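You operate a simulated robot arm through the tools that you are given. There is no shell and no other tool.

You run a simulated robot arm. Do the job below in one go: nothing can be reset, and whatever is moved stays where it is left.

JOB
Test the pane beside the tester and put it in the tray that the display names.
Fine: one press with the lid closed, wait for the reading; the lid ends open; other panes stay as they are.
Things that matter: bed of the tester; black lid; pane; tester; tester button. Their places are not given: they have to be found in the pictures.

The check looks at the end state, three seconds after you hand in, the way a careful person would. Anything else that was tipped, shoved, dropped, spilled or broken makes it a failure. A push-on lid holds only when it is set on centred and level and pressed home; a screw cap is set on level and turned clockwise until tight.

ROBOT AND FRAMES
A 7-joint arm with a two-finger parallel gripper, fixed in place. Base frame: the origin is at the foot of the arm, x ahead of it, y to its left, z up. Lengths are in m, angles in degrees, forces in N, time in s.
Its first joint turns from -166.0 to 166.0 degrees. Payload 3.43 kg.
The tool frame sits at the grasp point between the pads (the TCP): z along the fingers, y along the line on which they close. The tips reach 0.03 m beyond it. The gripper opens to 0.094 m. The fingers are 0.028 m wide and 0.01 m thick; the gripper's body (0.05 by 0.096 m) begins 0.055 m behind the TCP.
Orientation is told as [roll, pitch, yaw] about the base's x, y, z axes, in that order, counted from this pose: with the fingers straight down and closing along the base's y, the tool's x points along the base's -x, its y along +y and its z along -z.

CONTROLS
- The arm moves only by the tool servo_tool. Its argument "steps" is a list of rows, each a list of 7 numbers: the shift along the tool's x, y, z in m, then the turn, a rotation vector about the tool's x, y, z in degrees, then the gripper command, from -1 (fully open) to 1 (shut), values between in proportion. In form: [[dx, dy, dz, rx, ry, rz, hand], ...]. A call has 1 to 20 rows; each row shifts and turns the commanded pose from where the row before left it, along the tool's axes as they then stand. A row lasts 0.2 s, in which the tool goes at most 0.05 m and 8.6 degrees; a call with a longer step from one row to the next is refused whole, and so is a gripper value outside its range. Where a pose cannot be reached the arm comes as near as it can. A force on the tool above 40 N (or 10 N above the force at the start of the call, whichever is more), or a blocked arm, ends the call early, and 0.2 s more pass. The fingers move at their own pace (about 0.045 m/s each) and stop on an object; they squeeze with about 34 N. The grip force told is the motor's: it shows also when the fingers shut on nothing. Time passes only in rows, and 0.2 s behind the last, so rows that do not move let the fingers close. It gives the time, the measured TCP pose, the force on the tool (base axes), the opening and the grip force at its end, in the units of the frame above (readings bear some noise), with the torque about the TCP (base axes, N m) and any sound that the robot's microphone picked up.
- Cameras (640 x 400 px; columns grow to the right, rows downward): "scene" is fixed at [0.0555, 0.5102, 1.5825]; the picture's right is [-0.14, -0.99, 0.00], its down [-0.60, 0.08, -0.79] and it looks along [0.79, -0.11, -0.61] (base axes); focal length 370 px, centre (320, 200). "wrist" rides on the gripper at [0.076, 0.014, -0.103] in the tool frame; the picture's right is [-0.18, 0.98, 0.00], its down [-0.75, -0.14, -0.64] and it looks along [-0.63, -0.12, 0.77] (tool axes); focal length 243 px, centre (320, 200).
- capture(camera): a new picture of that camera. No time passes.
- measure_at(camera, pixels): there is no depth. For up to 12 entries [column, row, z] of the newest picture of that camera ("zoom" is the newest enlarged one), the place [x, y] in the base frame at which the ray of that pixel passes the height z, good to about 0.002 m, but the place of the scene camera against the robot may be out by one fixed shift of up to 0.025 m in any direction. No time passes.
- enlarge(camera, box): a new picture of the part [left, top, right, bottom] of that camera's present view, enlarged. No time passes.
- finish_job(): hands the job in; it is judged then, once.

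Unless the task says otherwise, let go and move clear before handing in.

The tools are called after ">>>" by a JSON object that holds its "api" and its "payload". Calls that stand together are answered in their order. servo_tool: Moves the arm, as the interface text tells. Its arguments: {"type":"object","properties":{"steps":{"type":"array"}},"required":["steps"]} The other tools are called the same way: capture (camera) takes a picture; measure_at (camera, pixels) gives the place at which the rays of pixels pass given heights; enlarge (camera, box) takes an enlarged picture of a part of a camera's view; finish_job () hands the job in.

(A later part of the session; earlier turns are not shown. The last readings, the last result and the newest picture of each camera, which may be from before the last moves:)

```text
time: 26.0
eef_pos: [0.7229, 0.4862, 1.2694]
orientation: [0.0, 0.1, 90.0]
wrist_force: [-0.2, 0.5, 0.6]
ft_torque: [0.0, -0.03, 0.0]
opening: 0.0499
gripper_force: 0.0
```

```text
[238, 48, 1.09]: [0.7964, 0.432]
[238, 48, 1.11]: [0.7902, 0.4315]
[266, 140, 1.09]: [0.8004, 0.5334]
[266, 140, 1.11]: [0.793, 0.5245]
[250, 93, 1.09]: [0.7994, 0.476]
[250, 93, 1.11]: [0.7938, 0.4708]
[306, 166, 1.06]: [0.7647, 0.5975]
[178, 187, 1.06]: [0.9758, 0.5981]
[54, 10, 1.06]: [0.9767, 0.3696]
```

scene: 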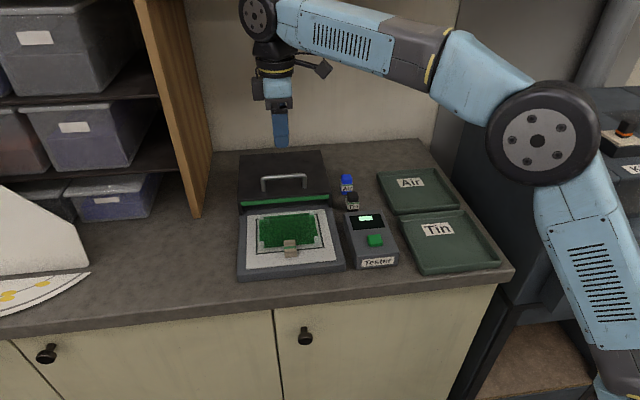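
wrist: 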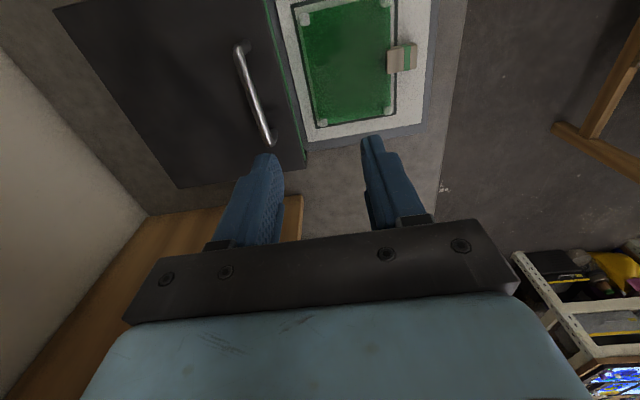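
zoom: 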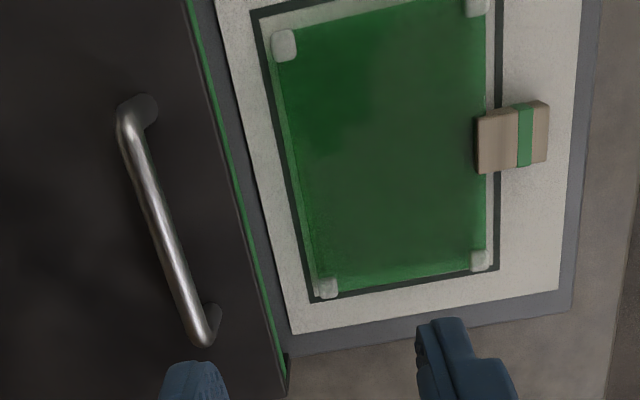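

The lid spans x≈0.765–0.976, y≈0.37–0.598, and the bar is at x≈0.798, y 0.432–0.529, z≈1.09. I'll move above the bar and lower to just above it.

>>> {"api": "servo_tool", "payload": {"steps": [[0.002, -0.0375, 0, 0, 0, 0, -0.06], [0.002, -0.0375, 0, 0, 0, 0, -0.06], [0, 0, 0.04, 0, 0, 0, -0.06], [0, 0, 0.04, 0, 0, 0, -0.06], [0, 0, 0.03, 0, 0, 0, -0.06], [0, 0, 0.02, 0, 0, 0, -0.06], [0, 0, 0, 0, 0, 0, -0.06], [0, 0, 0, 0, 0, 0, -0.06]]}}

>>> {"api": "capture", "payload": {"camera": "wrist"}}

>>> {"api": "enlarge", "payload": {"camera": "scene", "box": [220, 130, 364, 220]}}

```text
time: 27.8
eef_pos: [0.7994, 0.4842, 1.1393]
orientation: [0.0, 0.0, 90.0]
wrist_force: [0.8, -0.8, 0.1]
ft_torque: [-0.04, 0.03, 0.03]
opening: 0.0499
gripper_force: 0.0
```

```text
taken
```

wrist: 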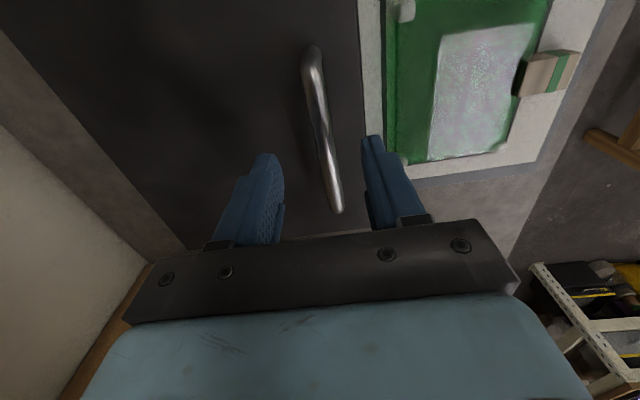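

```text
4.44 times, centred on (292, 175) of scene
```

zoom: 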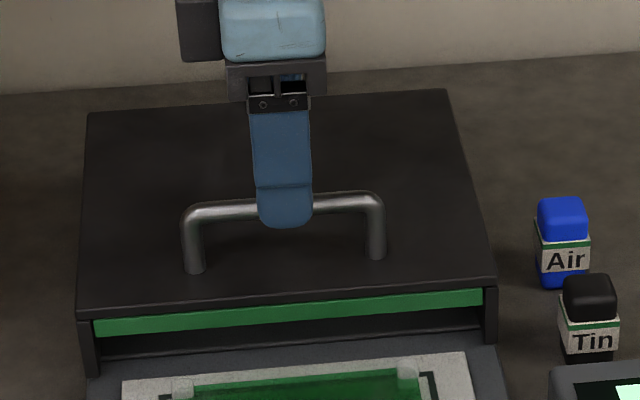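

The bar appears between the fingers (px 313,60 to 340,210). I'll measure the bar's line at z=1.09–1.10 before going down.

>>> {"api": "measure_at", "payload": {"camera": "wrist", "pixels": [[313, 60, 1.09], [313, 60, 1.1], [323, 110, 1.09], [323, 110, 1.1], [332, 160, 1.09], [332, 160, 1.1], [339, 205, 1.09], [339, 205, 1.1]]}}

```text
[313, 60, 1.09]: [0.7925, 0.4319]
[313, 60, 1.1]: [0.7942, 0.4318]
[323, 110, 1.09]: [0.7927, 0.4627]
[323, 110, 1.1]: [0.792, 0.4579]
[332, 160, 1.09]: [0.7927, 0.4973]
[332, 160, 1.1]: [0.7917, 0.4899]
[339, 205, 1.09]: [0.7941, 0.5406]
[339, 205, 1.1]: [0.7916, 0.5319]
```

The bar is at x≈0.7925 (this close view is nearly overhead), z≈1.105. I'll shift −6.5 mm in x and descend so the bar sits at the TCP.

>>> {"api": "servo_tool", "payload": {"steps": [[0, 0.0065, 0, 0, 0, 0, -0.06], [0, 0, 0, 0, 0, 0, -0.06], [0, 0, 0.01, 0, 0, 0, -0.06], [0, 0, 0.01, 0, 0, 0, -0.06], [0, 0, 0.01, 0, 0, 0, -0.06], [0, 0, 0.004, 0, 0, 0, -0.06], [0, 0, 0, 0, 0, 0, -0.06]]}}

>>> {"api": "capture", "payload": {"camera": "wrist"}}

>>> {"api": "enlarge", "payload": {"camera": "scene", "box": [220, 130, 364, 220]}}

```text
time: 29.4
eef_pos: [0.7924, 0.4828, 1.1044]
orientation: [0.1, -0.1, 90.0]
wrist_force: [-0.3, 0.8, 0.1]
ft_torque: [0.0, 0.01, -0.01]
opening: 0.0496
gripper_force: 0.0
```

```text
taken
```

wrist: 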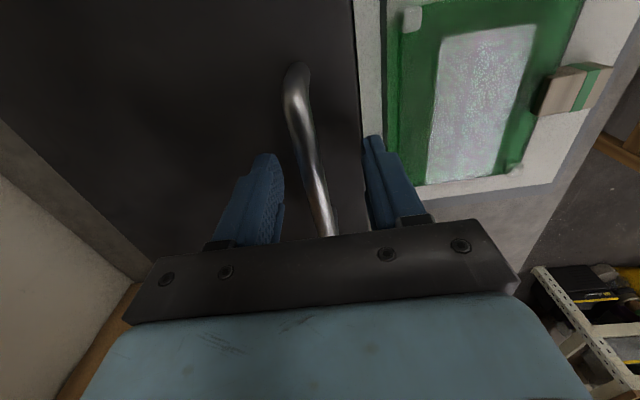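

```text
4.44 times, centred on (292, 175) of scene
```

zoom: 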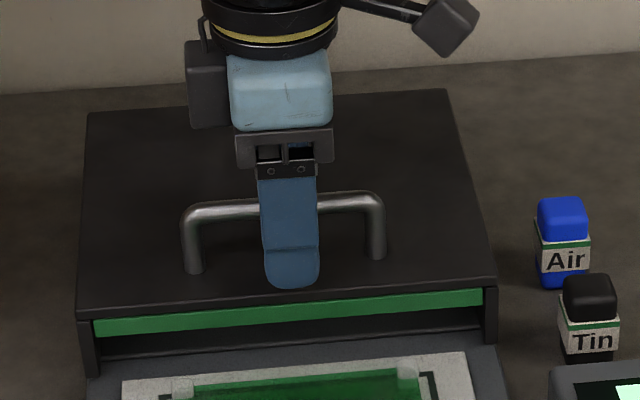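

The fingers straddle the bar at mid-pad height without touching the lid. I'll close on it.

>>> {"api": "servo_tool", "payload": {"steps": [[0, 0, 0, 0, 0, 0, 0.3], [0, 0, 0, 0, 0, 0, 0.6], [0, 0, 0, 0, 0, 0, 0.9], [0, 0, 0, 0, 0, 0, 1.0], [0, 0, 0, 0, 0, 0, 1.0], [0, 0, 0, 0, 0, 0, 1.0]]}}

>>> {"api": "enlarge", "payload": {"camera": "scene", "box": [220, 130, 364, 220]}}

```text
time: 30.8
eef_pos: [0.7923, 0.4816, 1.1037]
orientation: [0.1, 0.0, 90.0]
wrist_force: [-0.7, -0.3, -0.5]
ft_torque: [0.06, 0.02, 0.02]
opening: 0.0161
gripper_force: 45.2
```

```text
4.44 times, centred on (292, 175) of scene
```

zoom: 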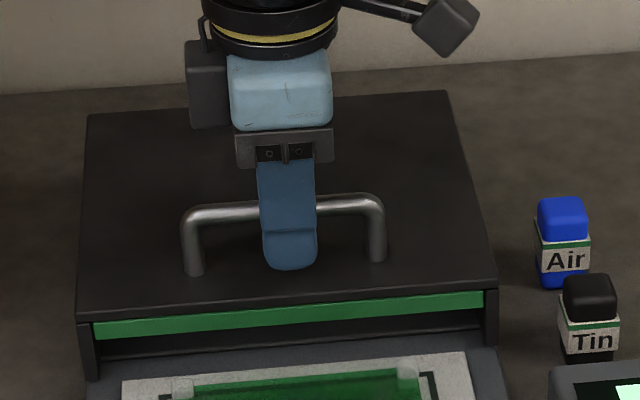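

The bar is held (opening 0.016, 45 N). I'll pull a little toward −x (tool +y) and watch the force to see whether the lid slides.

>>> {"api": "servo_tool", "payload": {"steps": [[0, 0.004, 0, 0, 0, 0, 1.0], [0, 0.006, 0, 0, 0, 0, 1.0], [0, 0.008, 0, 0, 0, 0, 1.0], [0, 0, 0, 0, 0, 0, 1.0]]}}

>>> {"api": "enlarge", "payload": {"camera": "scene", "box": [220, 130, 364, 270]}}

```text
time: 31.8
eef_pos: [0.773, 0.4832, 1.105]
orientation: [0.1, 0.1, 89.9]
wrist_force: [-1.6, -10.9, -5.8]
ft_torque: [-0.09, 0.06, -0.01]
opening: 0.0164
gripper_force: 44.8
```

```text
2.86 times, centred on (292, 200) of scene
```

zoom: 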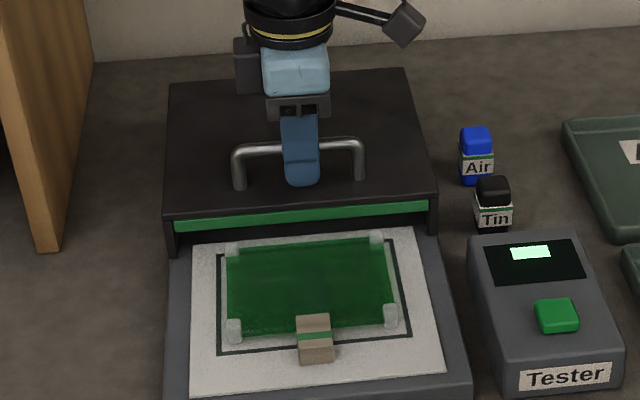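

The lid slid 19 mm with little resistance in x, though there is about −11 N sideways in y. I'll ease y by 1 mm (toward −y) and look closely at the clearance between the lid's lower edge and the caps.

>>> {"api": "servo_tool", "payload": {"steps": [[0.001, 0, 0, 0, 0, 0, 1.0], [0, 0, 0, 0, 0, 0, 1.0]]}}

>>> {"api": "enlarge", "payload": {"camera": "scene", "box": [250, 185, 340, 241]}}

```text
time: 32.4
eef_pos: [0.7748, 0.4827, 1.1041]
orientation: [0.1, 0.1, 90.0]
wrist_force: [1.9, -1.3, -4.6]
ft_torque: [-0.92, -0.01, 0.0]
opening: 0.0163
gripper_force: 44.8
```

```text
7.11 times, centred on (295, 213) of scene
```

zoom: 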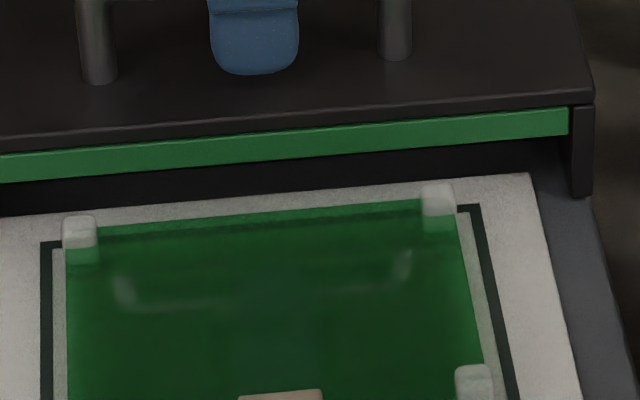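

Sideways force is relieved and the strip's lower edge sits above cap height. I'll continue pulling steadily.

>>> {"api": "servo_tool", "payload": {"steps": [[0, 0.008, 0, 0, 0, 0, 1.0], [0, 0.008, 0, 0, 0, 0, 1.0], [0, 0.008, 0, 0, 0, 0, 1.0], [0, 0.008, 0, 0, 0, 0, 1.0], [0, 0, 0, 0, 0, 0, 1.0]]}}

>>> {"api": "enlarge", "payload": {"camera": "scene", "box": [230, 170, 350, 280]}}

```text
time: 33.6
eef_pos: [0.7437, 0.4814, 1.1042]
orientation: [0.1, 0.1, 90.0]
wrist_force: [-0.2, 12.0, -8.9]
ft_torque: [0.94, 0.01, -0.07]
opening: 0.0163
gripper_force: 45.0
```

```text
3.64 times, centred on (290, 225) of scene
```

zoom: 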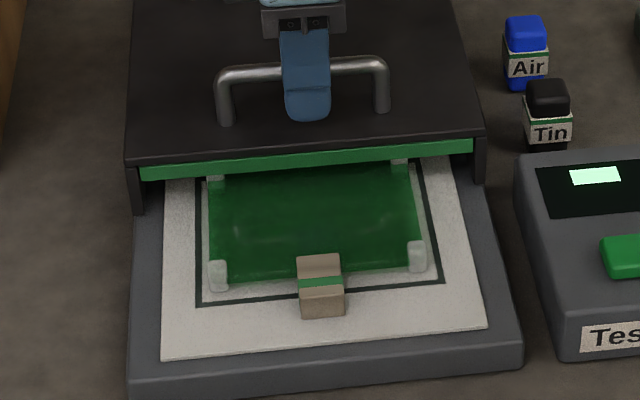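

The lid has passed over the rear caps without touching the pane. I'll correct small offsets (y +0.5 mm, z −0.5 mm) and keep pulling.

>>> {"api": "servo_tool", "payload": {"steps": [[-0.0005, 0.008, 0.0005, 0, 0, 0, 1.0], [0, 0.008, 0, 0, 0, 0, 1.0], [0, 0.008, 0, 0, 0, 0, 1.0], [0, 0.008, 0, 0, 0, 0, 1.0], [0, 0.008, 0, 0, 0, 0, 1.0], [0, 0, 0, 0, 0, 0, 1.0]]}}

>>> {"api": "enlarge", "payload": {"camera": "scene", "box": [230, 170, 350, 280]}}

```text
time: 35.0
eef_pos: [0.7039, 0.4817, 1.1039]
orientation: [0.1, 0.1, 90.0]
wrist_force: [-2.4, 2.8, -3.0]
ft_torque: [-0.07, 0.01, -0.04]
opening: 0.0163
gripper_force: 45.3
```

```text
3.64 times, centred on (290, 225) of scene
```

zoom: 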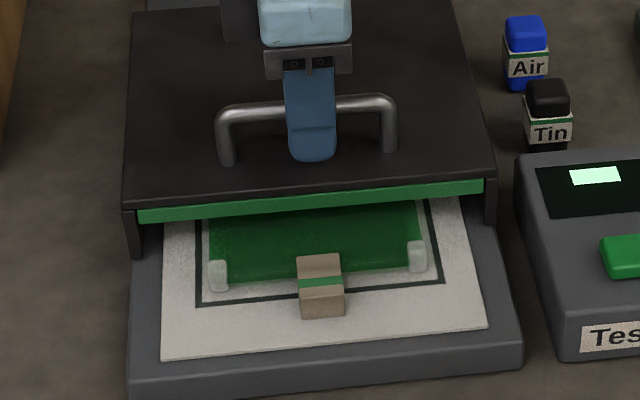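

Sliding freely. I'll continue toward the tab and check the clearance again.

>>> {"api": "servo_tool", "payload": {"steps": [[0, 0.008, 0, 0, 0, 0, 1.0], [0, 0.008, 0, 0, 0, 0, 1.0], [0, 0.008, 0, 0, 0, 0, 1.0], [0, 0.008, 0, 0, 0, 0, 1.0], [0, 0, 0, 0, 0, 0, 1.0]]}}

>>> {"api": "enlarge", "payload": {"camera": "scene", "box": [230, 170, 350, 280]}}

```text
time: 36.2
eef_pos: [0.6699, 0.4823, 1.1047]
orientation: [0.1, -0.1, 90.1]
wrist_force: [-1.9, 14.7, -9.9]
ft_torque: [0.97, 0.04, -0.04]
opening: 0.0164
gripper_force: 45.0
```

```text
3.64 times, centred on (290, 225) of scene
```

zoom: 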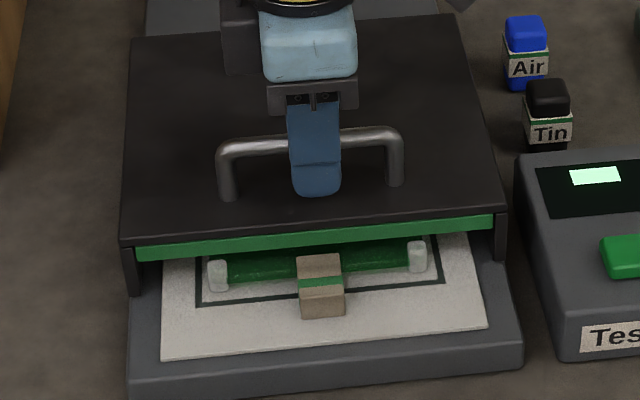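

Still free; the y-force is +15 N so I'll correct +1 mm in y and advance with smaller steps past the tab.

>>> {"api": "servo_tool", "payload": {"steps": [[-0.001, 0.005, 0.0005, 0, 0, 0, 1.0], [0, 0.006, 0, 0, 0, 0, 1.0], [0, 0.006, 0, 0, 0, 0, 1.0], [0, 0.006, 0, 0, 0, 0, 1.0], [0, 0, 0, 0, 0, 0, 1.0]]}}

>>> {"api": "enlarge", "payload": {"camera": "scene", "box": [230, 170, 350, 280]}}

```text
time: 37.4
eef_pos: [0.6474, 0.482, 1.1043]
orientation: [0.0, 0.1, 89.9]
wrist_force: [1.7, -1.3, -1.8]
ft_torque: [-0.2, 0.03, 0.01]
opening: 0.0165
gripper_force: 44.7
```

```text
3.64 times, centred on (290, 225) of scene
```

zoom: 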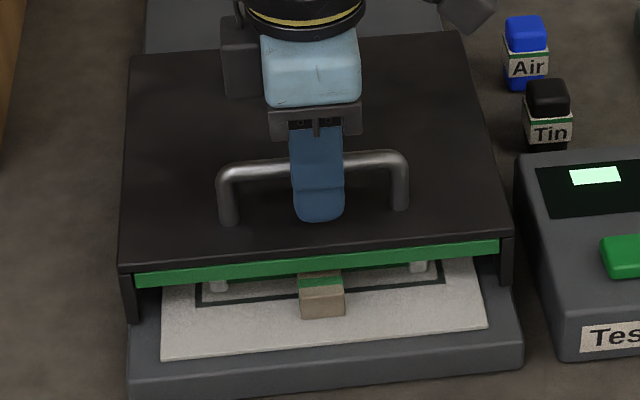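

The lid is passing over the tab without moving it (tab still at zoom 322,297). I'll continue to the end stop in small steps.

>>> {"api": "servo_tool", "payload": {"steps": [[0, 0.006, 0, 0, 0, 0, 1.0], [0, 0.006, 0, 0, 0, 0, 1.0], [0, 0.006, 0, 0, 0, 0, 1.0], [0, 0.005, 0, 0, 0, 0, 1.0], [0, 0, 0, 0, 0, 0, 1.0]]}}

>>> {"api": "enlarge", "payload": {"camera": "scene", "box": [230, 170, 350, 280]}}

```text
time: 38.6
eef_pos: [0.625, 0.4816, 1.1043]
orientation: [0.0, 0.0, 89.9]
wrist_force: [1.2, -7.8, 5.8]
ft_torque: [-0.93, 0.02, 0.05]
opening: 0.016
gripper_force: 45.2
```

```text
3.64 times, centred on (290, 225) of scene
```

zoom: 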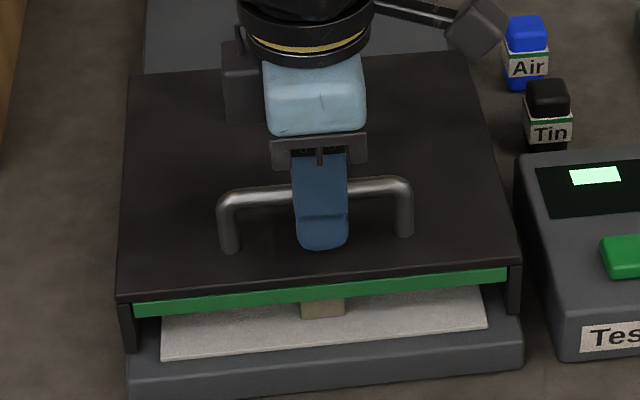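

>>> {"api": "servo_tool", "payload": {"steps": [[0.0005, 0.005, 0, 0, 0, 0, 1.0], [0, 0.005, 0, 0, 0, 0, 1.0], [0, 0.004, 0, 0, 0, 0, 1.0], [0, 0.003, 0, 0, 0, 0, 1.0], [0, 0, 0, 0, 0, 0, 1.0]]}}

>>> {"api": "enlarge", "payload": {"camera": "scene", "box": [230, 170, 350, 280]}}

```text
time: 39.8
eef_pos: [0.6077, 0.482, 1.1034]
orientation: [0.1, -0.1, 90.0]
wrist_force: [1.4, -0.9, 12.8]
ft_torque: [0.41, 0.02, -0.02]
opening: 0.0161
gripper_force: 44.9
```

```text
3.64 times, centred on (290, 225) of scene
```

zoom: 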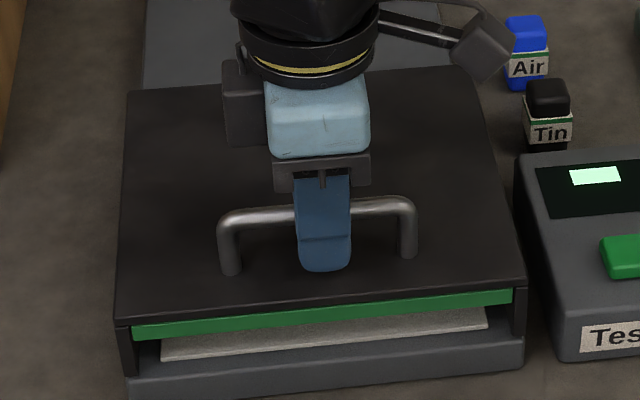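

No end stop yet; the lid front is near the bed's front edge. I'll proceed in 2 mm steps until resistance builds.

>>> {"api": "servo_tool", "payload": {"steps": [[0, 0.002, -0.0005, 0, 0, 0, 1.0], [0, 0.002, 0, 0, 0, 0, 1.0], [0, 0.002, 0, 0, 0, 0, 1.0], [0, 0, 0, 0, 0, 0, 1.0]]}}

>>> {"api": "enlarge", "payload": {"camera": "scene", "box": [230, 170, 350, 280]}}

```text
time: 40.8
eef_pos: [0.6054, 0.4827, 1.1044]
orientation: [-0.2, 0.0, 89.9]
wrist_force: [14.8, 16.1, -11.3]
ft_torque: [-0.03, -0.08, 0.23]
opening: 0.0164
gripper_force: 44.4
stopped in row 4: the force on the tool passed its limit at 41 N (the readings are from after the stop); the commanded pose is now the measured one
```

```text
3.64 times, centred on (290, 225) of scene
```

zoom: 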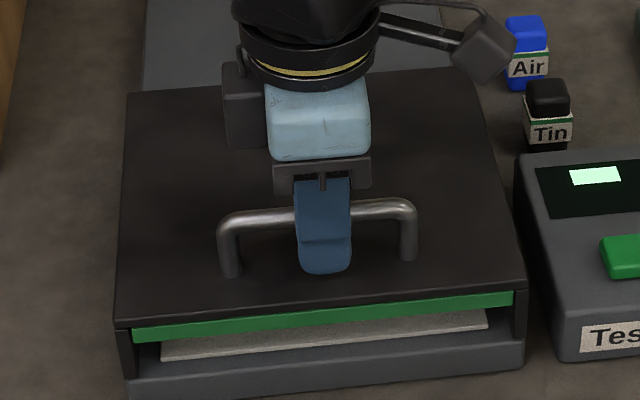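

The lid hit its end stop at x≈0.605 (187 mm of travel), so it is closed. I'll release the bar and rise clear.

>>> {"api": "servo_tool", "payload": {"steps": [[0, 0, 0, 0, 0, 0, 0.6], [0, 0, 0, 0, 0, 0, 0.3], [0, 0, 0, 0, 0, 0, 0.0], [0, 0, 0, 0, 0, 0, -0.06], [0, 0, 0, 0, 0, 0, -0.06]]}}

>>> {"api": "servo_tool", "payload": {"steps": [[0, 0, -0.02, 0, 0, 0, -0.06], [0, 0, -0.03, 0, 0, 0, -0.06], [0, 0, -0.04, 0, 0, 0, -0.06], [0, 0, -0.04, 0, 0, 0, -0.06], [0, 0, -0.03, 0, 0, 0, -0.06], [0, 0, 0, 0, 0, 0, -0.06]]}}

>>> {"api": "capture", "payload": {"camera": "wrist"}}

>>> {"api": "capture", "payload": {"camera": "scene"}}

```text
time: 42.0
eef_pos: [0.6027, 0.4815, 1.1072]
orientation: [-0.2, -0.1, 89.9]
wrist_force: [-0.1, -0.1, 0.0]
ft_torque: [0.02, 0.01, 0.0]
opening: 0.0497
gripper_force: 0.1
```

```text
time: 43.4
eef_pos: [0.6039, 0.4801, 1.2651]
orientation: [-0.3, -0.1, 89.8]
wrist_force: [1.0, -0.4, -0.2]
ft_torque: [0.0, -0.01, 0.0]
opening: 0.05
gripper_force: 0.2
```

```text
taken
```

wrist: 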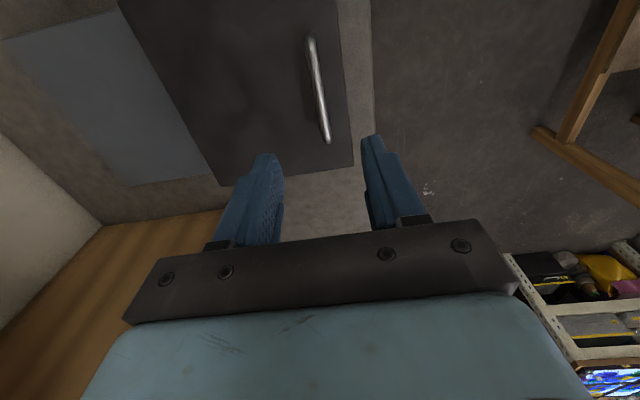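

```text
taken
```

scene: 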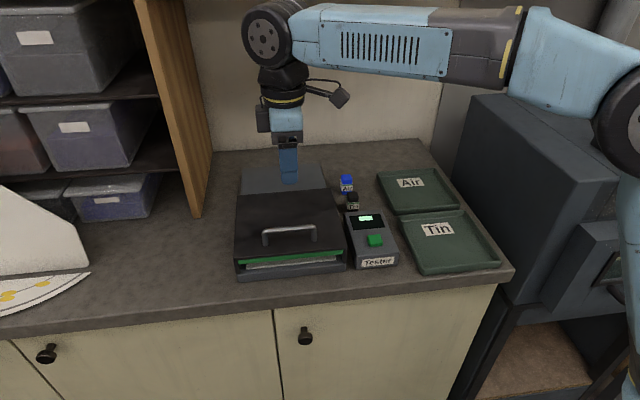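

The lid now covers the bed and the handle is at scene px (288,235). I'll read the display before pressing.

>>> {"api": "enlarge", "payload": {"camera": "scene", "box": [335, 200, 407, 275]}}

>>> {"api": "enlarge", "payload": {"camera": "scene", "box": [225, 150, 355, 285]}}

```text
5.33 times, centred on (371, 238) of scene
```

zoom: 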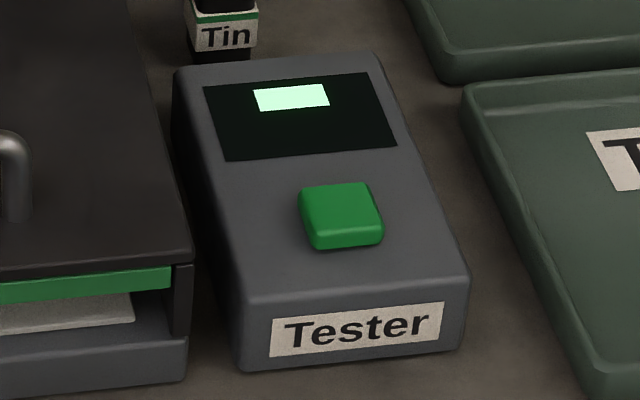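

```text
2.96 times, centred on (290, 218) of scene
```

zoom: 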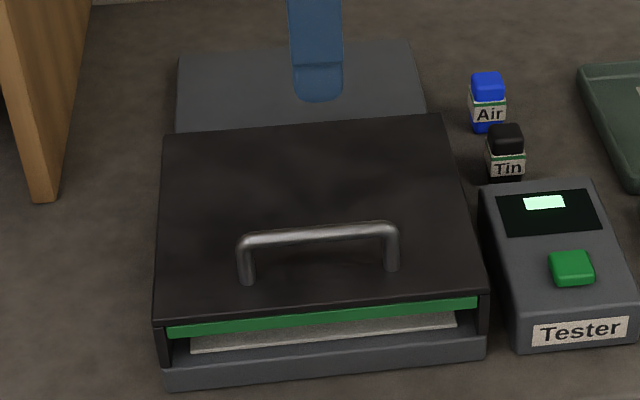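

The display shows only a lit block (idle). The button triangulates to about (0.607, 0.303), z≈1.046. I'll close the fingers and move above it, keeping the 90° yaw for reopening the lid.

>>> {"api": "servo_tool", "payload": {"steps": [[0.03, -0.001, 0, 0, 0, 0, 1], [0.04, -0.001, 0, 0, 0, 0, 1], [0.04, -0.001, 0, 0, 0, 0, 1], [0.04, 0, 0, 0, 0, 0, 1], [0.027, 0, 0, 0, 0, 0, 1], [0, 0, 0.04, 0, 0, 0, 1], [0, 0, 0.04, 0, 0, 0, 1], [0, 0, 0, 0, 0, 0, 1], [0, 0, 0, 0, 0, 0, 1]]}}

>>> {"api": "capture", "payload": {"camera": "wrist"}}

>>> {"api": "capture", "payload": {"camera": "scene"}}

```text
time: 45.4
eef_pos: [0.6051, 0.3047, 1.185]
orientation: [-0.2, -0.1, 89.9]
wrist_force: [0.0, -0.1, 0.6]
ft_torque: [0.0, -0.01, 0.01]
opening: 0.0
gripper_force: 32.7
```

```text
taken
```

wrist: 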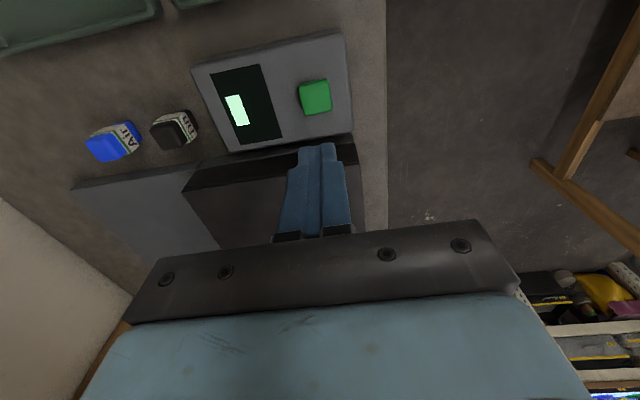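

```text
taken
```

scene: 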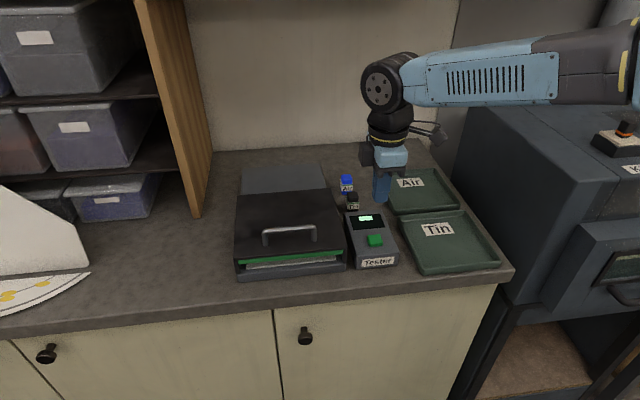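

>>> {"api": "enlarge", "payload": {"camera": "wrist", "box": [180, 20, 380, 150]}}

>>> {"api": "measure_at", "payload": {"camera": "wrist", "pixels": [[315, 97, 1.03], [315, 97, 1.04], [315, 97, 1.05], [299, 83, 1.045], [330, 80, 1.045], [332, 111, 1.045], [304, 115, 1.045]]}}

```text
3.08 times, centred on (280, 85) of wrist
```

zoom: 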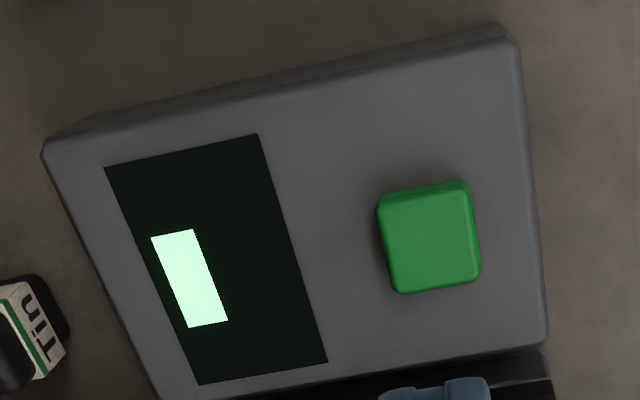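

```text
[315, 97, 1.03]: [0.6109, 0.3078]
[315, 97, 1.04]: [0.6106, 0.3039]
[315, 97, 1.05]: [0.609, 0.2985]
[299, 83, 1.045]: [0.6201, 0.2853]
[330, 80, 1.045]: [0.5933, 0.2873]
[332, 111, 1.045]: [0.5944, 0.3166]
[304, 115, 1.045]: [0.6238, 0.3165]
```

The button's centre is at about (0.608, 0.302), roughly 29 mm square. I'll align and descend to about 15 mm above it.

>>> {"api": "servo_tool", "payload": {"steps": [[0.0025, -0.003, 0.01, 0, 0, 0, 1], [0, 0, 0.03, 0, 0, 0, 1], [0, 0, 0.03, 0, 0, 0, 1], [0, 0, 0.018, 0, 0, 0, 1], [0, 0, 0, 0, 0, 0, 1], [0, 0, 0, 0, 0, 0, 1]]}}

>>> {"api": "capture", "payload": {"camera": "wrist"}}

>>> {"api": "enlarge", "payload": {"camera": "scene", "box": [330, 190, 420, 275]}}

```text
time: 46.8
eef_pos: [0.6088, 0.3019, 1.0975]
orientation: [-0.1, -0.2, 90.0]
wrist_force: [-0.2, 0.6, -0.3]
ft_torque: [0.0, -0.01, 0.0]
opening: 0.0
gripper_force: 33.8
```

```text
taken
```

wrist: 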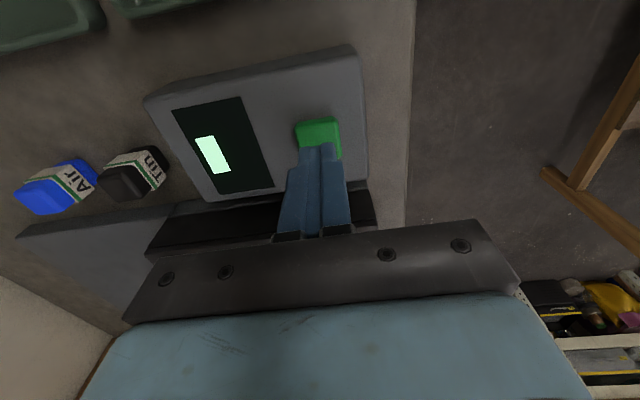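

```text
4.71 times, centred on (375, 232) of scene
```

zoom: 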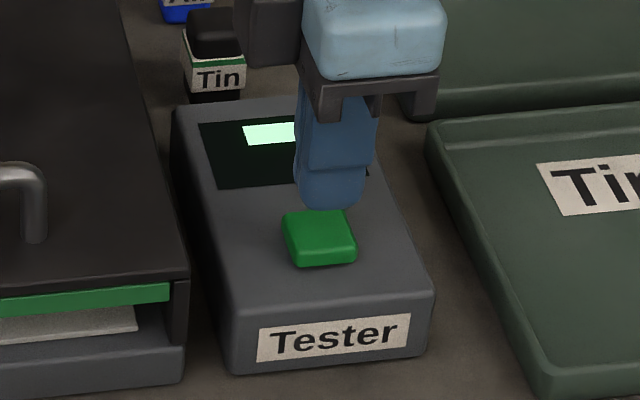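

The tip is above the button in both views. I'll descend close, then press with small steps.

>>> {"api": "servo_tool", "payload": {"steps": [[0, 0, 0.006, 0, 0, 0, 1], [0, 0, 0.006, 0, 0, 0, 1], [0, 0, 0.003, 0, 0, 0, 1], [0, 0, 0, 0, 0, 0, 1]]}}

>>> {"api": "enlarge", "payload": {"camera": "scene", "box": [330, 190, 420, 275]}}

```text
time: 47.8
eef_pos: [0.6089, 0.301, 1.0833]
orientation: [-0.2, -0.1, 89.9]
wrist_force: [0.0, 0.3, -0.1]
ft_torque: [-0.01, 0.01, 0.02]
opening: 0.0002
gripper_force: 33.3
```

```text
4.71 times, centred on (375, 232) of scene
```

zoom: 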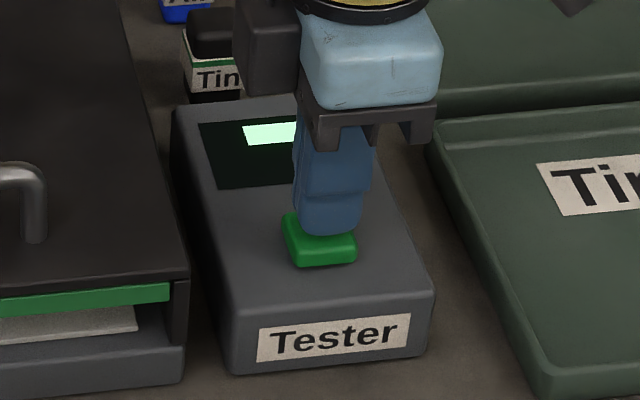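

>>> {"api": "servo_tool", "payload": {"steps": [[0, 0, 0.0015, 0, 0, 0, 1], [0, 0, 0.0015, 0, 0, 0, 1], [0, 0, 0.0015, 0, 0, 0, 1], [0, 0, 0.0015, 0, 0, 0, 1]]}}

>>> {"api": "enlarge", "payload": {"camera": "scene", "box": [330, 190, 420, 275]}}

```text
time: 48.8
eef_pos: [0.6084, 0.3011, 1.0779]
orientation: [-0.2, -0.1, 90.0]
wrist_force: [-1.1, 1.4, 0.7]
ft_torque: [-0.01, -0.01, -0.01]
opening: 0.0
gripper_force: 32.8
```

```text
4.71 times, centred on (375, 232) of scene
```

zoom: 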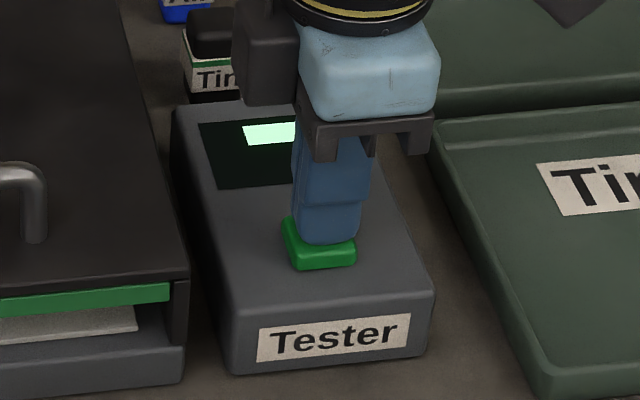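

The button is starting to go down (its lower edge moved from zoom row 265 to 269), with the display unchanged. I'll continue the same press.

>>> {"api": "servo_tool", "payload": {"steps": [[0, 0, 0.001, 0, 0, 0, 1], [0, 0, 0.001, 0, 0, 0, 1], [0, 0, 0.001, 0, 0, 0, 1]]}}

>>> {"api": "enlarge", "payload": {"camera": "scene", "box": [330, 190, 420, 275]}}

```text
time: 49.5
eef_pos: [0.6079, 0.3009, 1.073]
orientation: [-0.2, -0.1, 90.0]
wrist_force: [1.0, 1.0, 2.1]
ft_torque: [-0.03, -0.03, 0.0]
opening: 0.0
gripper_force: 32.8
heard: click
```

```text
4.71 times, centred on (375, 232) of scene
```

zoom: 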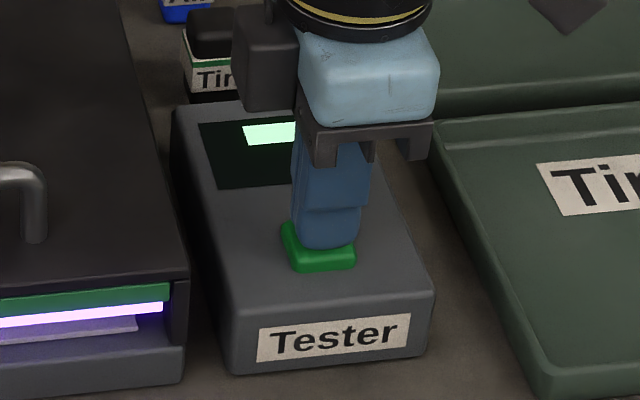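

A click was heard and a violet lamp is lit under the lid, so the test has started. I'll retract straight up and wait for the reading.

>>> {"api": "servo_tool", "payload": {"steps": [[0, 0, -0.015, 0, 0, 0, 1], [0, 0, -0.03, 0, 0, 0, 1], [0, 0, -0.04, 0, 0, 0, 1], [0, 0, -0.04, 0, 0, 0, 1], [0, 0, -0.04, 0, 0, 0, 1], [0, 0, -0.03, 0, 0, 0, 1], [0, 0, 0, 0, 0, 0, 1]]}}

>>> {"api": "capture", "payload": {"camera": "scene"}}

>>> {"api": "enlarge", "payload": {"camera": "scene", "box": [225, 190, 425, 285]}}

```text
time: 51.1
eef_pos: [0.6076, 0.3001, 1.2694]
orientation: [-0.3, -0.1, 89.9]
wrist_force: [0.6, 0.2, 0.2]
ft_torque: [0.03, 0.01, 0.01]
opening: 0.0002
gripper_force: 33.0
```

```text
taken
```

scene: 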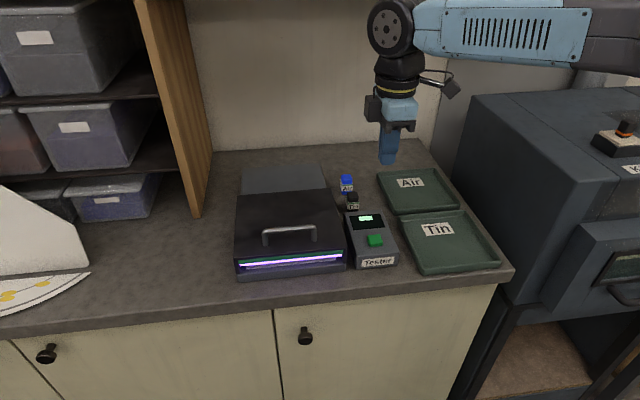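

```text
3.20 times, centred on (325, 238) of scene
```

zoom: 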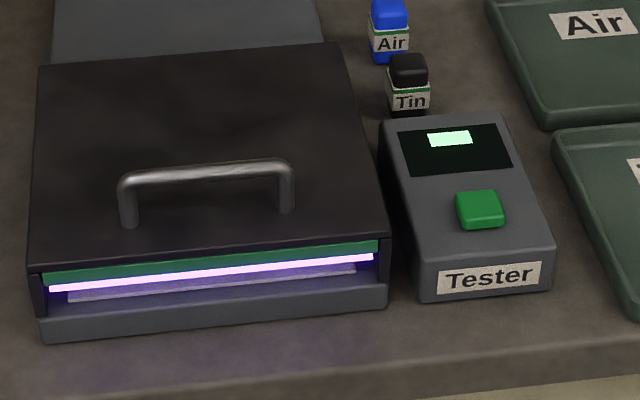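

The lamp is still on and the display unchanged, so it is still testing. I'll wait without moving and look again.

>>> {"api": "servo_tool", "payload": {"steps": [[0, 0, 0, 0, 0, 0, 1], [0, 0, 0, 0, 0, 0, 1], [0, 0, 0, 0, 0, 0, 1], [0, 0, 0, 0, 0, 0, 1], [0, 0, 0, 0, 0, 0, 1], [0, 0, 0, 0, 0, 0, 1]]}}

>>> {"api": "enlarge", "payload": {"camera": "scene", "box": [225, 190, 425, 285]}}

```text
time: 52.5
eef_pos: [0.6078, 0.3001, 1.2688]
orientation: [-0.3, -0.2, 89.8]
wrist_force: [-0.6, -1.0, 0.4]
ft_torque: [-0.02, 0.03, 0.03]
opening: 0.0002
gripper_force: 32.9
```

```text
3.20 times, centred on (325, 238) of scene
```

zoom: 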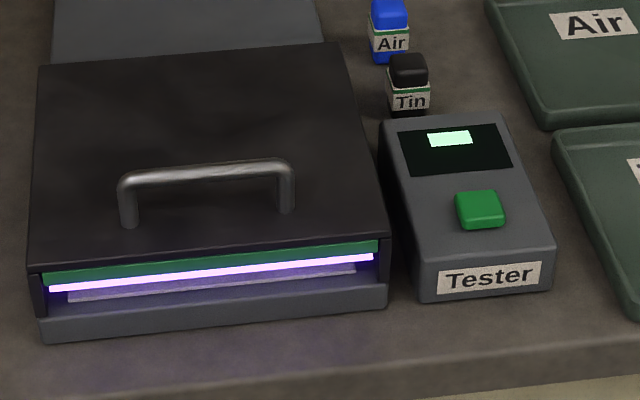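

Still testing. I'll wait longer.

>>> {"api": "servo_tool", "payload": {"steps": [[0, 0, 0, 0, 0, 0, 1], [0, 0, 0, 0, 0, 0, 1], [0, 0, 0, 0, 0, 0, 1], [0, 0, 0, 0, 0, 0, 1], [0, 0, 0, 0, 0, 0, 1], [0, 0, 0, 0, 0, 0, 1], [0, 0, 0, 0, 0, 0, 1], [0, 0, 0, 0, 0, 0, 1]]}}

>>> {"api": "enlarge", "payload": {"camera": "scene", "box": [225, 190, 425, 285]}}

```text
time: 54.4
eef_pos: [0.6072, 0.2996, 1.2691]
orientation: [-0.2, -0.1, 90.0]
wrist_force: [-0.1, -0.4, 0.2]
ft_torque: [-0.03, -0.02, 0.01]
opening: 0.0001
gripper_force: 32.8
```

```text
3.20 times, centred on (325, 238) of scene
```

zoom: 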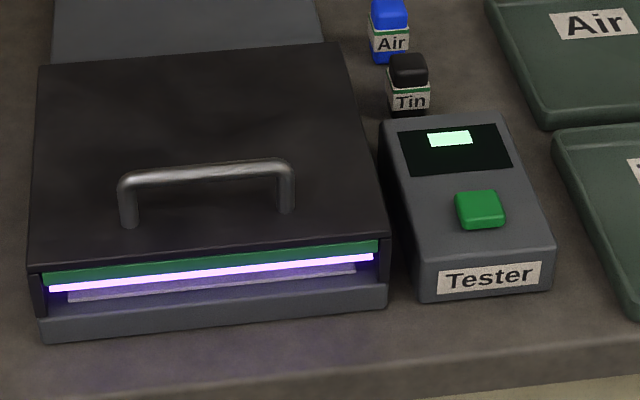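

Lamp still on at t=54.4. I'll wait further and zoom tightly on the display.

>>> {"api": "servo_tool", "payload": {"steps": [[0, 0, 0, 0, 0, 0, 1], [0, 0, 0, 0, 0, 0, 1], [0, 0, 0, 0, 0, 0, 1], [0, 0, 0, 0, 0, 0, 1], [0, 0, 0, 0, 0, 0, 1], [0, 0, 0, 0, 0, 0, 1], [0, 0, 0, 0, 0, 0, 1], [0, 0, 0, 0, 0, 0, 1], [0, 0, 0, 0, 0, 0, 1], [0, 0, 0, 0, 0, 0, 1]]}}

>>> {"api": "enlarge", "payload": {"camera": "scene", "box": [340, 205, 400, 250]}}

>>> {"api": "capture", "payload": {"camera": "scene"}}

```text
time: 56.5
eef_pos: [0.6069, 0.3003, 1.2685]
orientation: [-0.2, -0.1, 89.9]
wrist_force: [-0.6, -0.9, 1.0]
ft_torque: [0.01, -0.02, 0.0]
opening: 0.0
gripper_force: 33.1
```

```text
8.89 times, centred on (370, 228) of scene
```

zoom: 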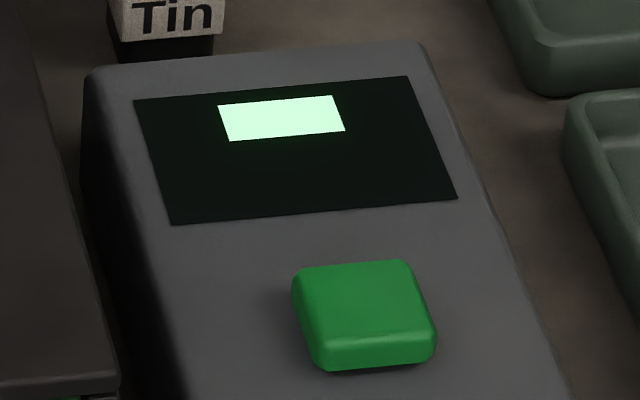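

```text
taken
```

scene: 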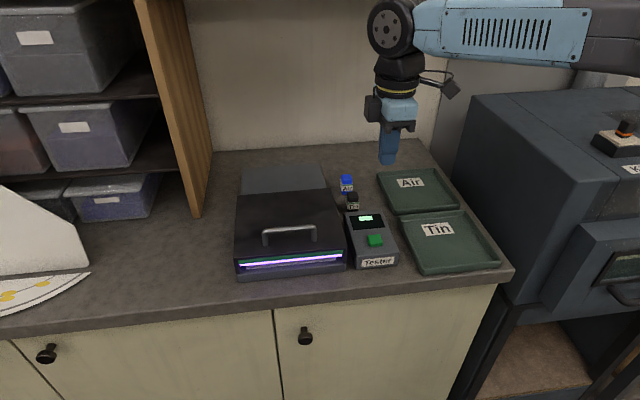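

The lamp is still lit, so the test is still running. I'll wait another 4 s.

>>> {"api": "servo_tool", "payload": {"steps": [[0, 0, 0, 0, 0, 0, 1], [0, 0, 0, 0, 0, 0, 1], [0, 0, 0, 0, 0, 0, 1], [0, 0, 0, 0, 0, 0, 1], [0, 0, 0, 0, 0, 0, 1], [0, 0, 0, 0, 0, 0, 1], [0, 0, 0, 0, 0, 0, 1], [0, 0, 0, 0, 0, 0, 1], [0, 0, 0, 0, 0, 0, 1], [0, 0, 0, 0, 0, 0, 1], [0, 0, 0, 0, 0, 0, 1], [0, 0, 0, 0, 0, 0, 1], [0, 0, 0, 0, 0, 0, 1], [0, 0, 0, 0, 0, 0, 1], [0, 0, 0, 0, 0, 0, 1], [0, 0, 0, 0, 0, 0, 1]]}}

>>> {"api": "enlarge", "payload": {"camera": "scene", "box": [225, 190, 425, 285]}}

```text
time: 60.0
eef_pos: [0.6076, 0.3003, 1.2685]
orientation: [-0.2, -0.1, 89.8]
wrist_force: [0.0, -1.6, -0.7]
ft_torque: [0.0, 0.01, -0.02]
opening: 0.0
gripper_force: 33.2
```

```text
3.20 times, centred on (325, 238) of scene
```

zoom: 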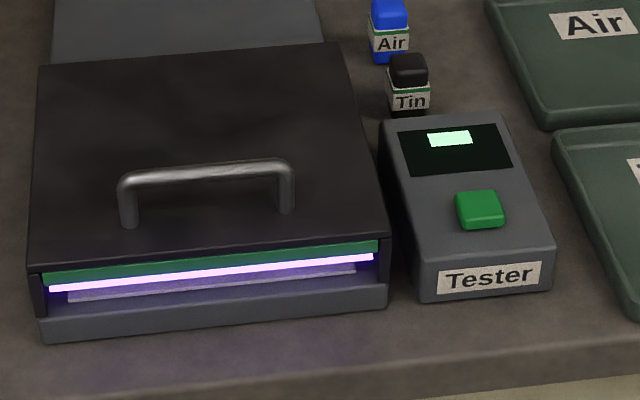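

Still running at t=60. I'll keep waiting.

>>> {"api": "servo_tool", "payload": {"steps": [[0, 0, 0, 0, 0, 0, 1], [0, 0, 0, 0, 0, 0, 1], [0, 0, 0, 0, 0, 0, 1], [0, 0, 0, 0, 0, 0, 1], [0, 0, 0, 0, 0, 0, 1], [0, 0, 0, 0, 0, 0, 1], [0, 0, 0, 0, 0, 0, 1], [0, 0, 0, 0, 0, 0, 1], [0, 0, 0, 0, 0, 0, 1], [0, 0, 0, 0, 0, 0, 1], [0, 0, 0, 0, 0, 0, 1], [0, 0, 0, 0, 0, 0, 1], [0, 0, 0, 0, 0, 0, 1], [0, 0, 0, 0, 0, 0, 1], [0, 0, 0, 0, 0, 0, 1], [0, 0, 0, 0, 0, 0, 1], [0, 0, 0, 0, 0, 0, 1], [0, 0, 0, 0, 0, 0, 1], [0, 0, 0, 0, 0, 0, 1], [0, 0, 0, 0, 0, 0, 1]]}}

>>> {"api": "enlarge", "payload": {"camera": "scene", "box": [225, 190, 425, 285]}}

>>> {"api": "capture", "payload": {"camera": "wrist"}}

```text
time: 64.2
eef_pos: [0.608, 0.3003, 1.2695]
orientation: [-0.2, -0.2, 89.9]
wrist_force: [-0.7, -0.2, 0.9]
ft_torque: [-0.01, -0.02, 0.01]
opening: 0.0
gripper_force: 32.8
```

```text
3.20 times, centred on (325, 238) of scene
```

zoom: 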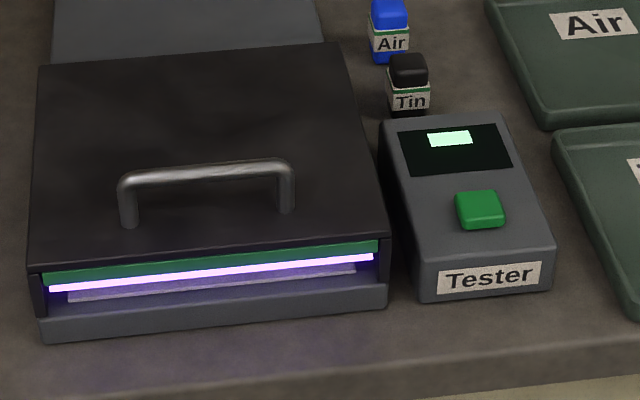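

```text
taken
```

wrist: 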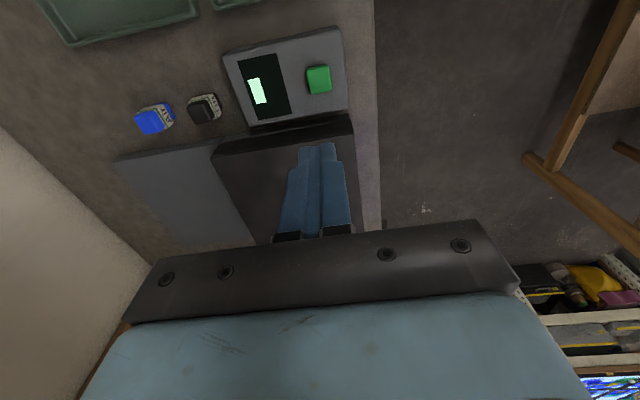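

The lamp is still on after 15 s. I'll wait more rather than press again.

>>> {"api": "servo_tool", "payload": {"steps": [[0, 0, 0, 0, 0, 0, 1], [0, 0, 0, 0, 0, 0, 1], [0, 0, 0, 0, 0, 0, 1], [0, 0, 0, 0, 0, 0, 1], [0, 0, 0, 0, 0, 0, 1], [0, 0, 0, 0, 0, 0, 1], [0, 0, 0, 0, 0, 0, 1], [0, 0, 0, 0, 0, 0, 1], [0, 0, 0, 0, 0, 0, 1], [0, 0, 0, 0, 0, 0, 1], [0, 0, 0, 0, 0, 0, 1], [0, 0, 0, 0, 0, 0, 1], [0, 0, 0, 0, 0, 0, 1], [0, 0, 0, 0, 0, 0, 1], [0, 0, 0, 0, 0, 0, 1], [0, 0, 0, 0, 0, 0, 1], [0, 0, 0, 0, 0, 0, 1], [0, 0, 0, 0, 0, 0, 1], [0, 0, 0, 0, 0, 0, 1], [0, 0, 0, 0, 0, 0, 1]]}}

>>> {"api": "enlarge", "payload": {"camera": "scene", "box": [225, 190, 425, 285]}}

>>> {"api": "enlarge", "payload": {"camera": "wrist", "box": [220, 25, 350, 130]}}

```text
time: 68.3
eef_pos: [0.6074, 0.2991, 1.2686]
orientation: [-0.2, -0.1, 89.9]
wrist_force: [-0.2, 0.7, 1.4]
ft_torque: [0.0, 0.01, 0.07]
opening: 0.0
gripper_force: 33.1
```

```text
3.20 times, centred on (325, 238) of scene
```

zoom: 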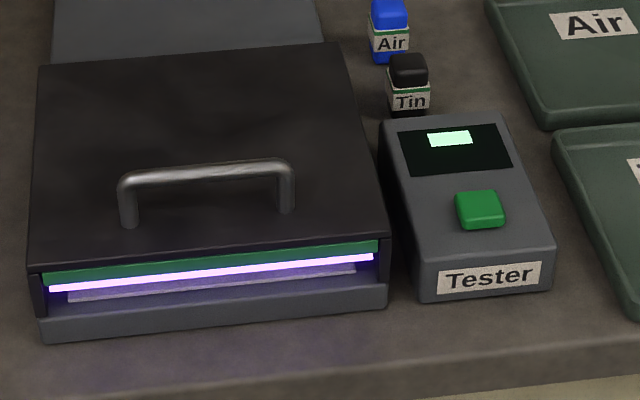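

```text
3.81 times, centred on (285, 78) of wrist
```

zoom: 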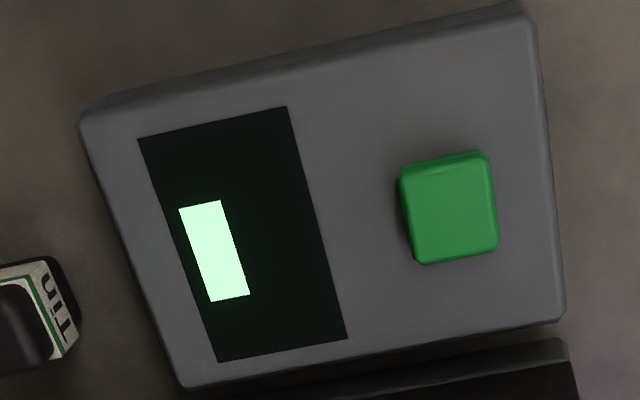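

No change yet at t=68. I'll keep waiting without touching anything.

>>> {"api": "servo_tool", "payload": {"steps": [[0, 0, 0, 0, 0, 0, 1], [0, 0, 0, 0, 0, 0, 1], [0, 0, 0, 0, 0, 0, 1], [0, 0, 0, 0, 0, 0, 1], [0, 0, 0, 0, 0, 0, 1], [0, 0, 0, 0, 0, 0, 1], [0, 0, 0, 0, 0, 0, 1], [0, 0, 0, 0, 0, 0, 1], [0, 0, 0, 0, 0, 0, 1], [0, 0, 0, 0, 0, 0, 1], [0, 0, 0, 0, 0, 0, 1], [0, 0, 0, 0, 0, 0, 1], [0, 0, 0, 0, 0, 0, 1], [0, 0, 0, 0, 0, 0, 1], [0, 0, 0, 0, 0, 0, 1], [0, 0, 0, 0, 0, 0, 1], [0, 0, 0, 0, 0, 0, 1], [0, 0, 0, 0, 0, 0, 1], [0, 0, 0, 0, 0, 0, 1], [0, 0, 0, 0, 0, 0, 1]]}}

>>> {"api": "servo_tool", "payload": {"steps": [[0, 0, 0, 0, 0, 0, 1], [0, 0, 0, 0, 0, 0, 1], [0, 0, 0, 0, 0, 0, 1], [0, 0, 0, 0, 0, 0, 1], [0, 0, 0, 0, 0, 0, 1], [0, 0, 0, 0, 0, 0, 1], [0, 0, 0, 0, 0, 0, 1], [0, 0, 0, 0, 0, 0, 1], [0, 0, 0, 0, 0, 0, 1], [0, 0, 0, 0, 0, 0, 1]]}}

>>> {"api": "enlarge", "payload": {"camera": "scene", "box": [225, 190, 425, 285]}}

```text
time: 72.5
eef_pos: [0.608, 0.3, 1.2692]
orientation: [-0.2, -0.1, 89.9]
wrist_force: [0.5, -0.8, 0.8]
ft_torque: [0.01, -0.03, -0.01]
opening: 0.0
gripper_force: 32.6
```

```text
time: 74.8
eef_pos: [0.6079, 0.3004, 1.2692]
orientation: [-0.3, -0.1, 89.8]
wrist_force: [-1.1, -0.4, 0.5]
ft_torque: [0.01, 0.02, -0.01]
opening: 0.0002
gripper_force: 32.9
```

```text
3.20 times, centred on (325, 238) of scene
```

zoom: 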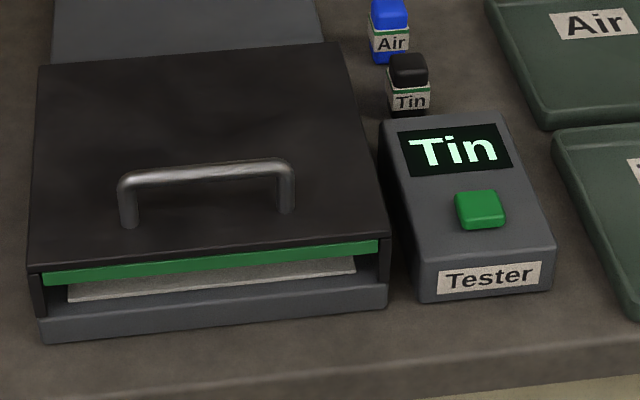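

The reading is in: the display says "Tin" and the lamp is off. Now I'll go back to the handle (TCP about 0.605, 0.482) with fingers open and descend over the bar.

>>> {"api": "servo_tool", "payload": {"steps": [[-0.03, 0.001, 0, 0, 0, 0, -0.06], [-0.04, 0.001, 0, 0, 0, 0, -0.06], [-0.04, 0.001, 0, 0, 0, 0, -0.06], [-0.04, 0, 0, 0, 0, 0, -0.06], [-0.032, 0, 0, 0, 0, 0, -0.06], [0, 0, 0.04, 0, 0, 0, -0.06], [0, 0, 0.04, 0, 0, 0, -0.06], [0, 0, 0.04, 0, 0, 0, -0.06], [0, 0, 0, 0, 0, 0, -0.06], [0, 0, 0, 0, 0, 0, -0.06]]}}

>>> {"api": "capture", "payload": {"camera": "wrist"}}

>>> {"api": "enlarge", "payload": {"camera": "scene", "box": [225, 170, 365, 280]}}

```text
time: 77.0
eef_pos: [0.6063, 0.4841, 1.1487]
orientation: [-0.2, 0.0, 89.9]
wrist_force: [0.0, -0.4, 0.5]
ft_torque: [0.01, 0.02, 0.02]
opening: 0.0499
gripper_force: 0.0
```

```text
taken
```

wrist: 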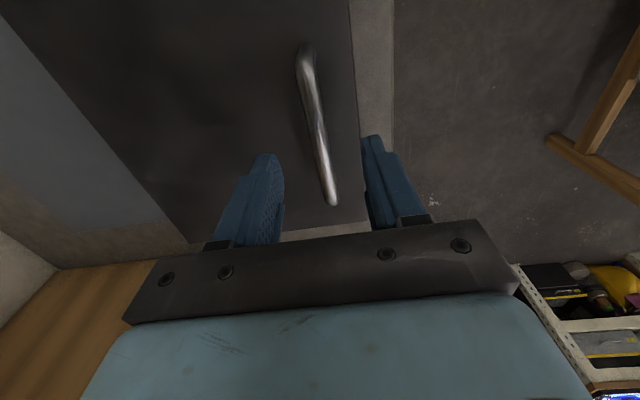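

```text
3.64 times, centred on (295, 225) of scene
```

zoom: 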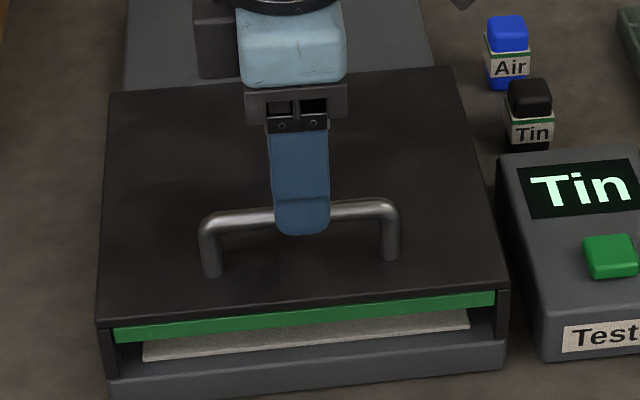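

>>> {"api": "measure_at", "payload": {"camera": "wrist", "pixels": [[306, 65, 1.105], [317, 125, 1.105], [330, 190, 1.105]]}}

```text
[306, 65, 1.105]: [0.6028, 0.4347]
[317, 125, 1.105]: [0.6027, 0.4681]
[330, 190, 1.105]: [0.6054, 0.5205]
```

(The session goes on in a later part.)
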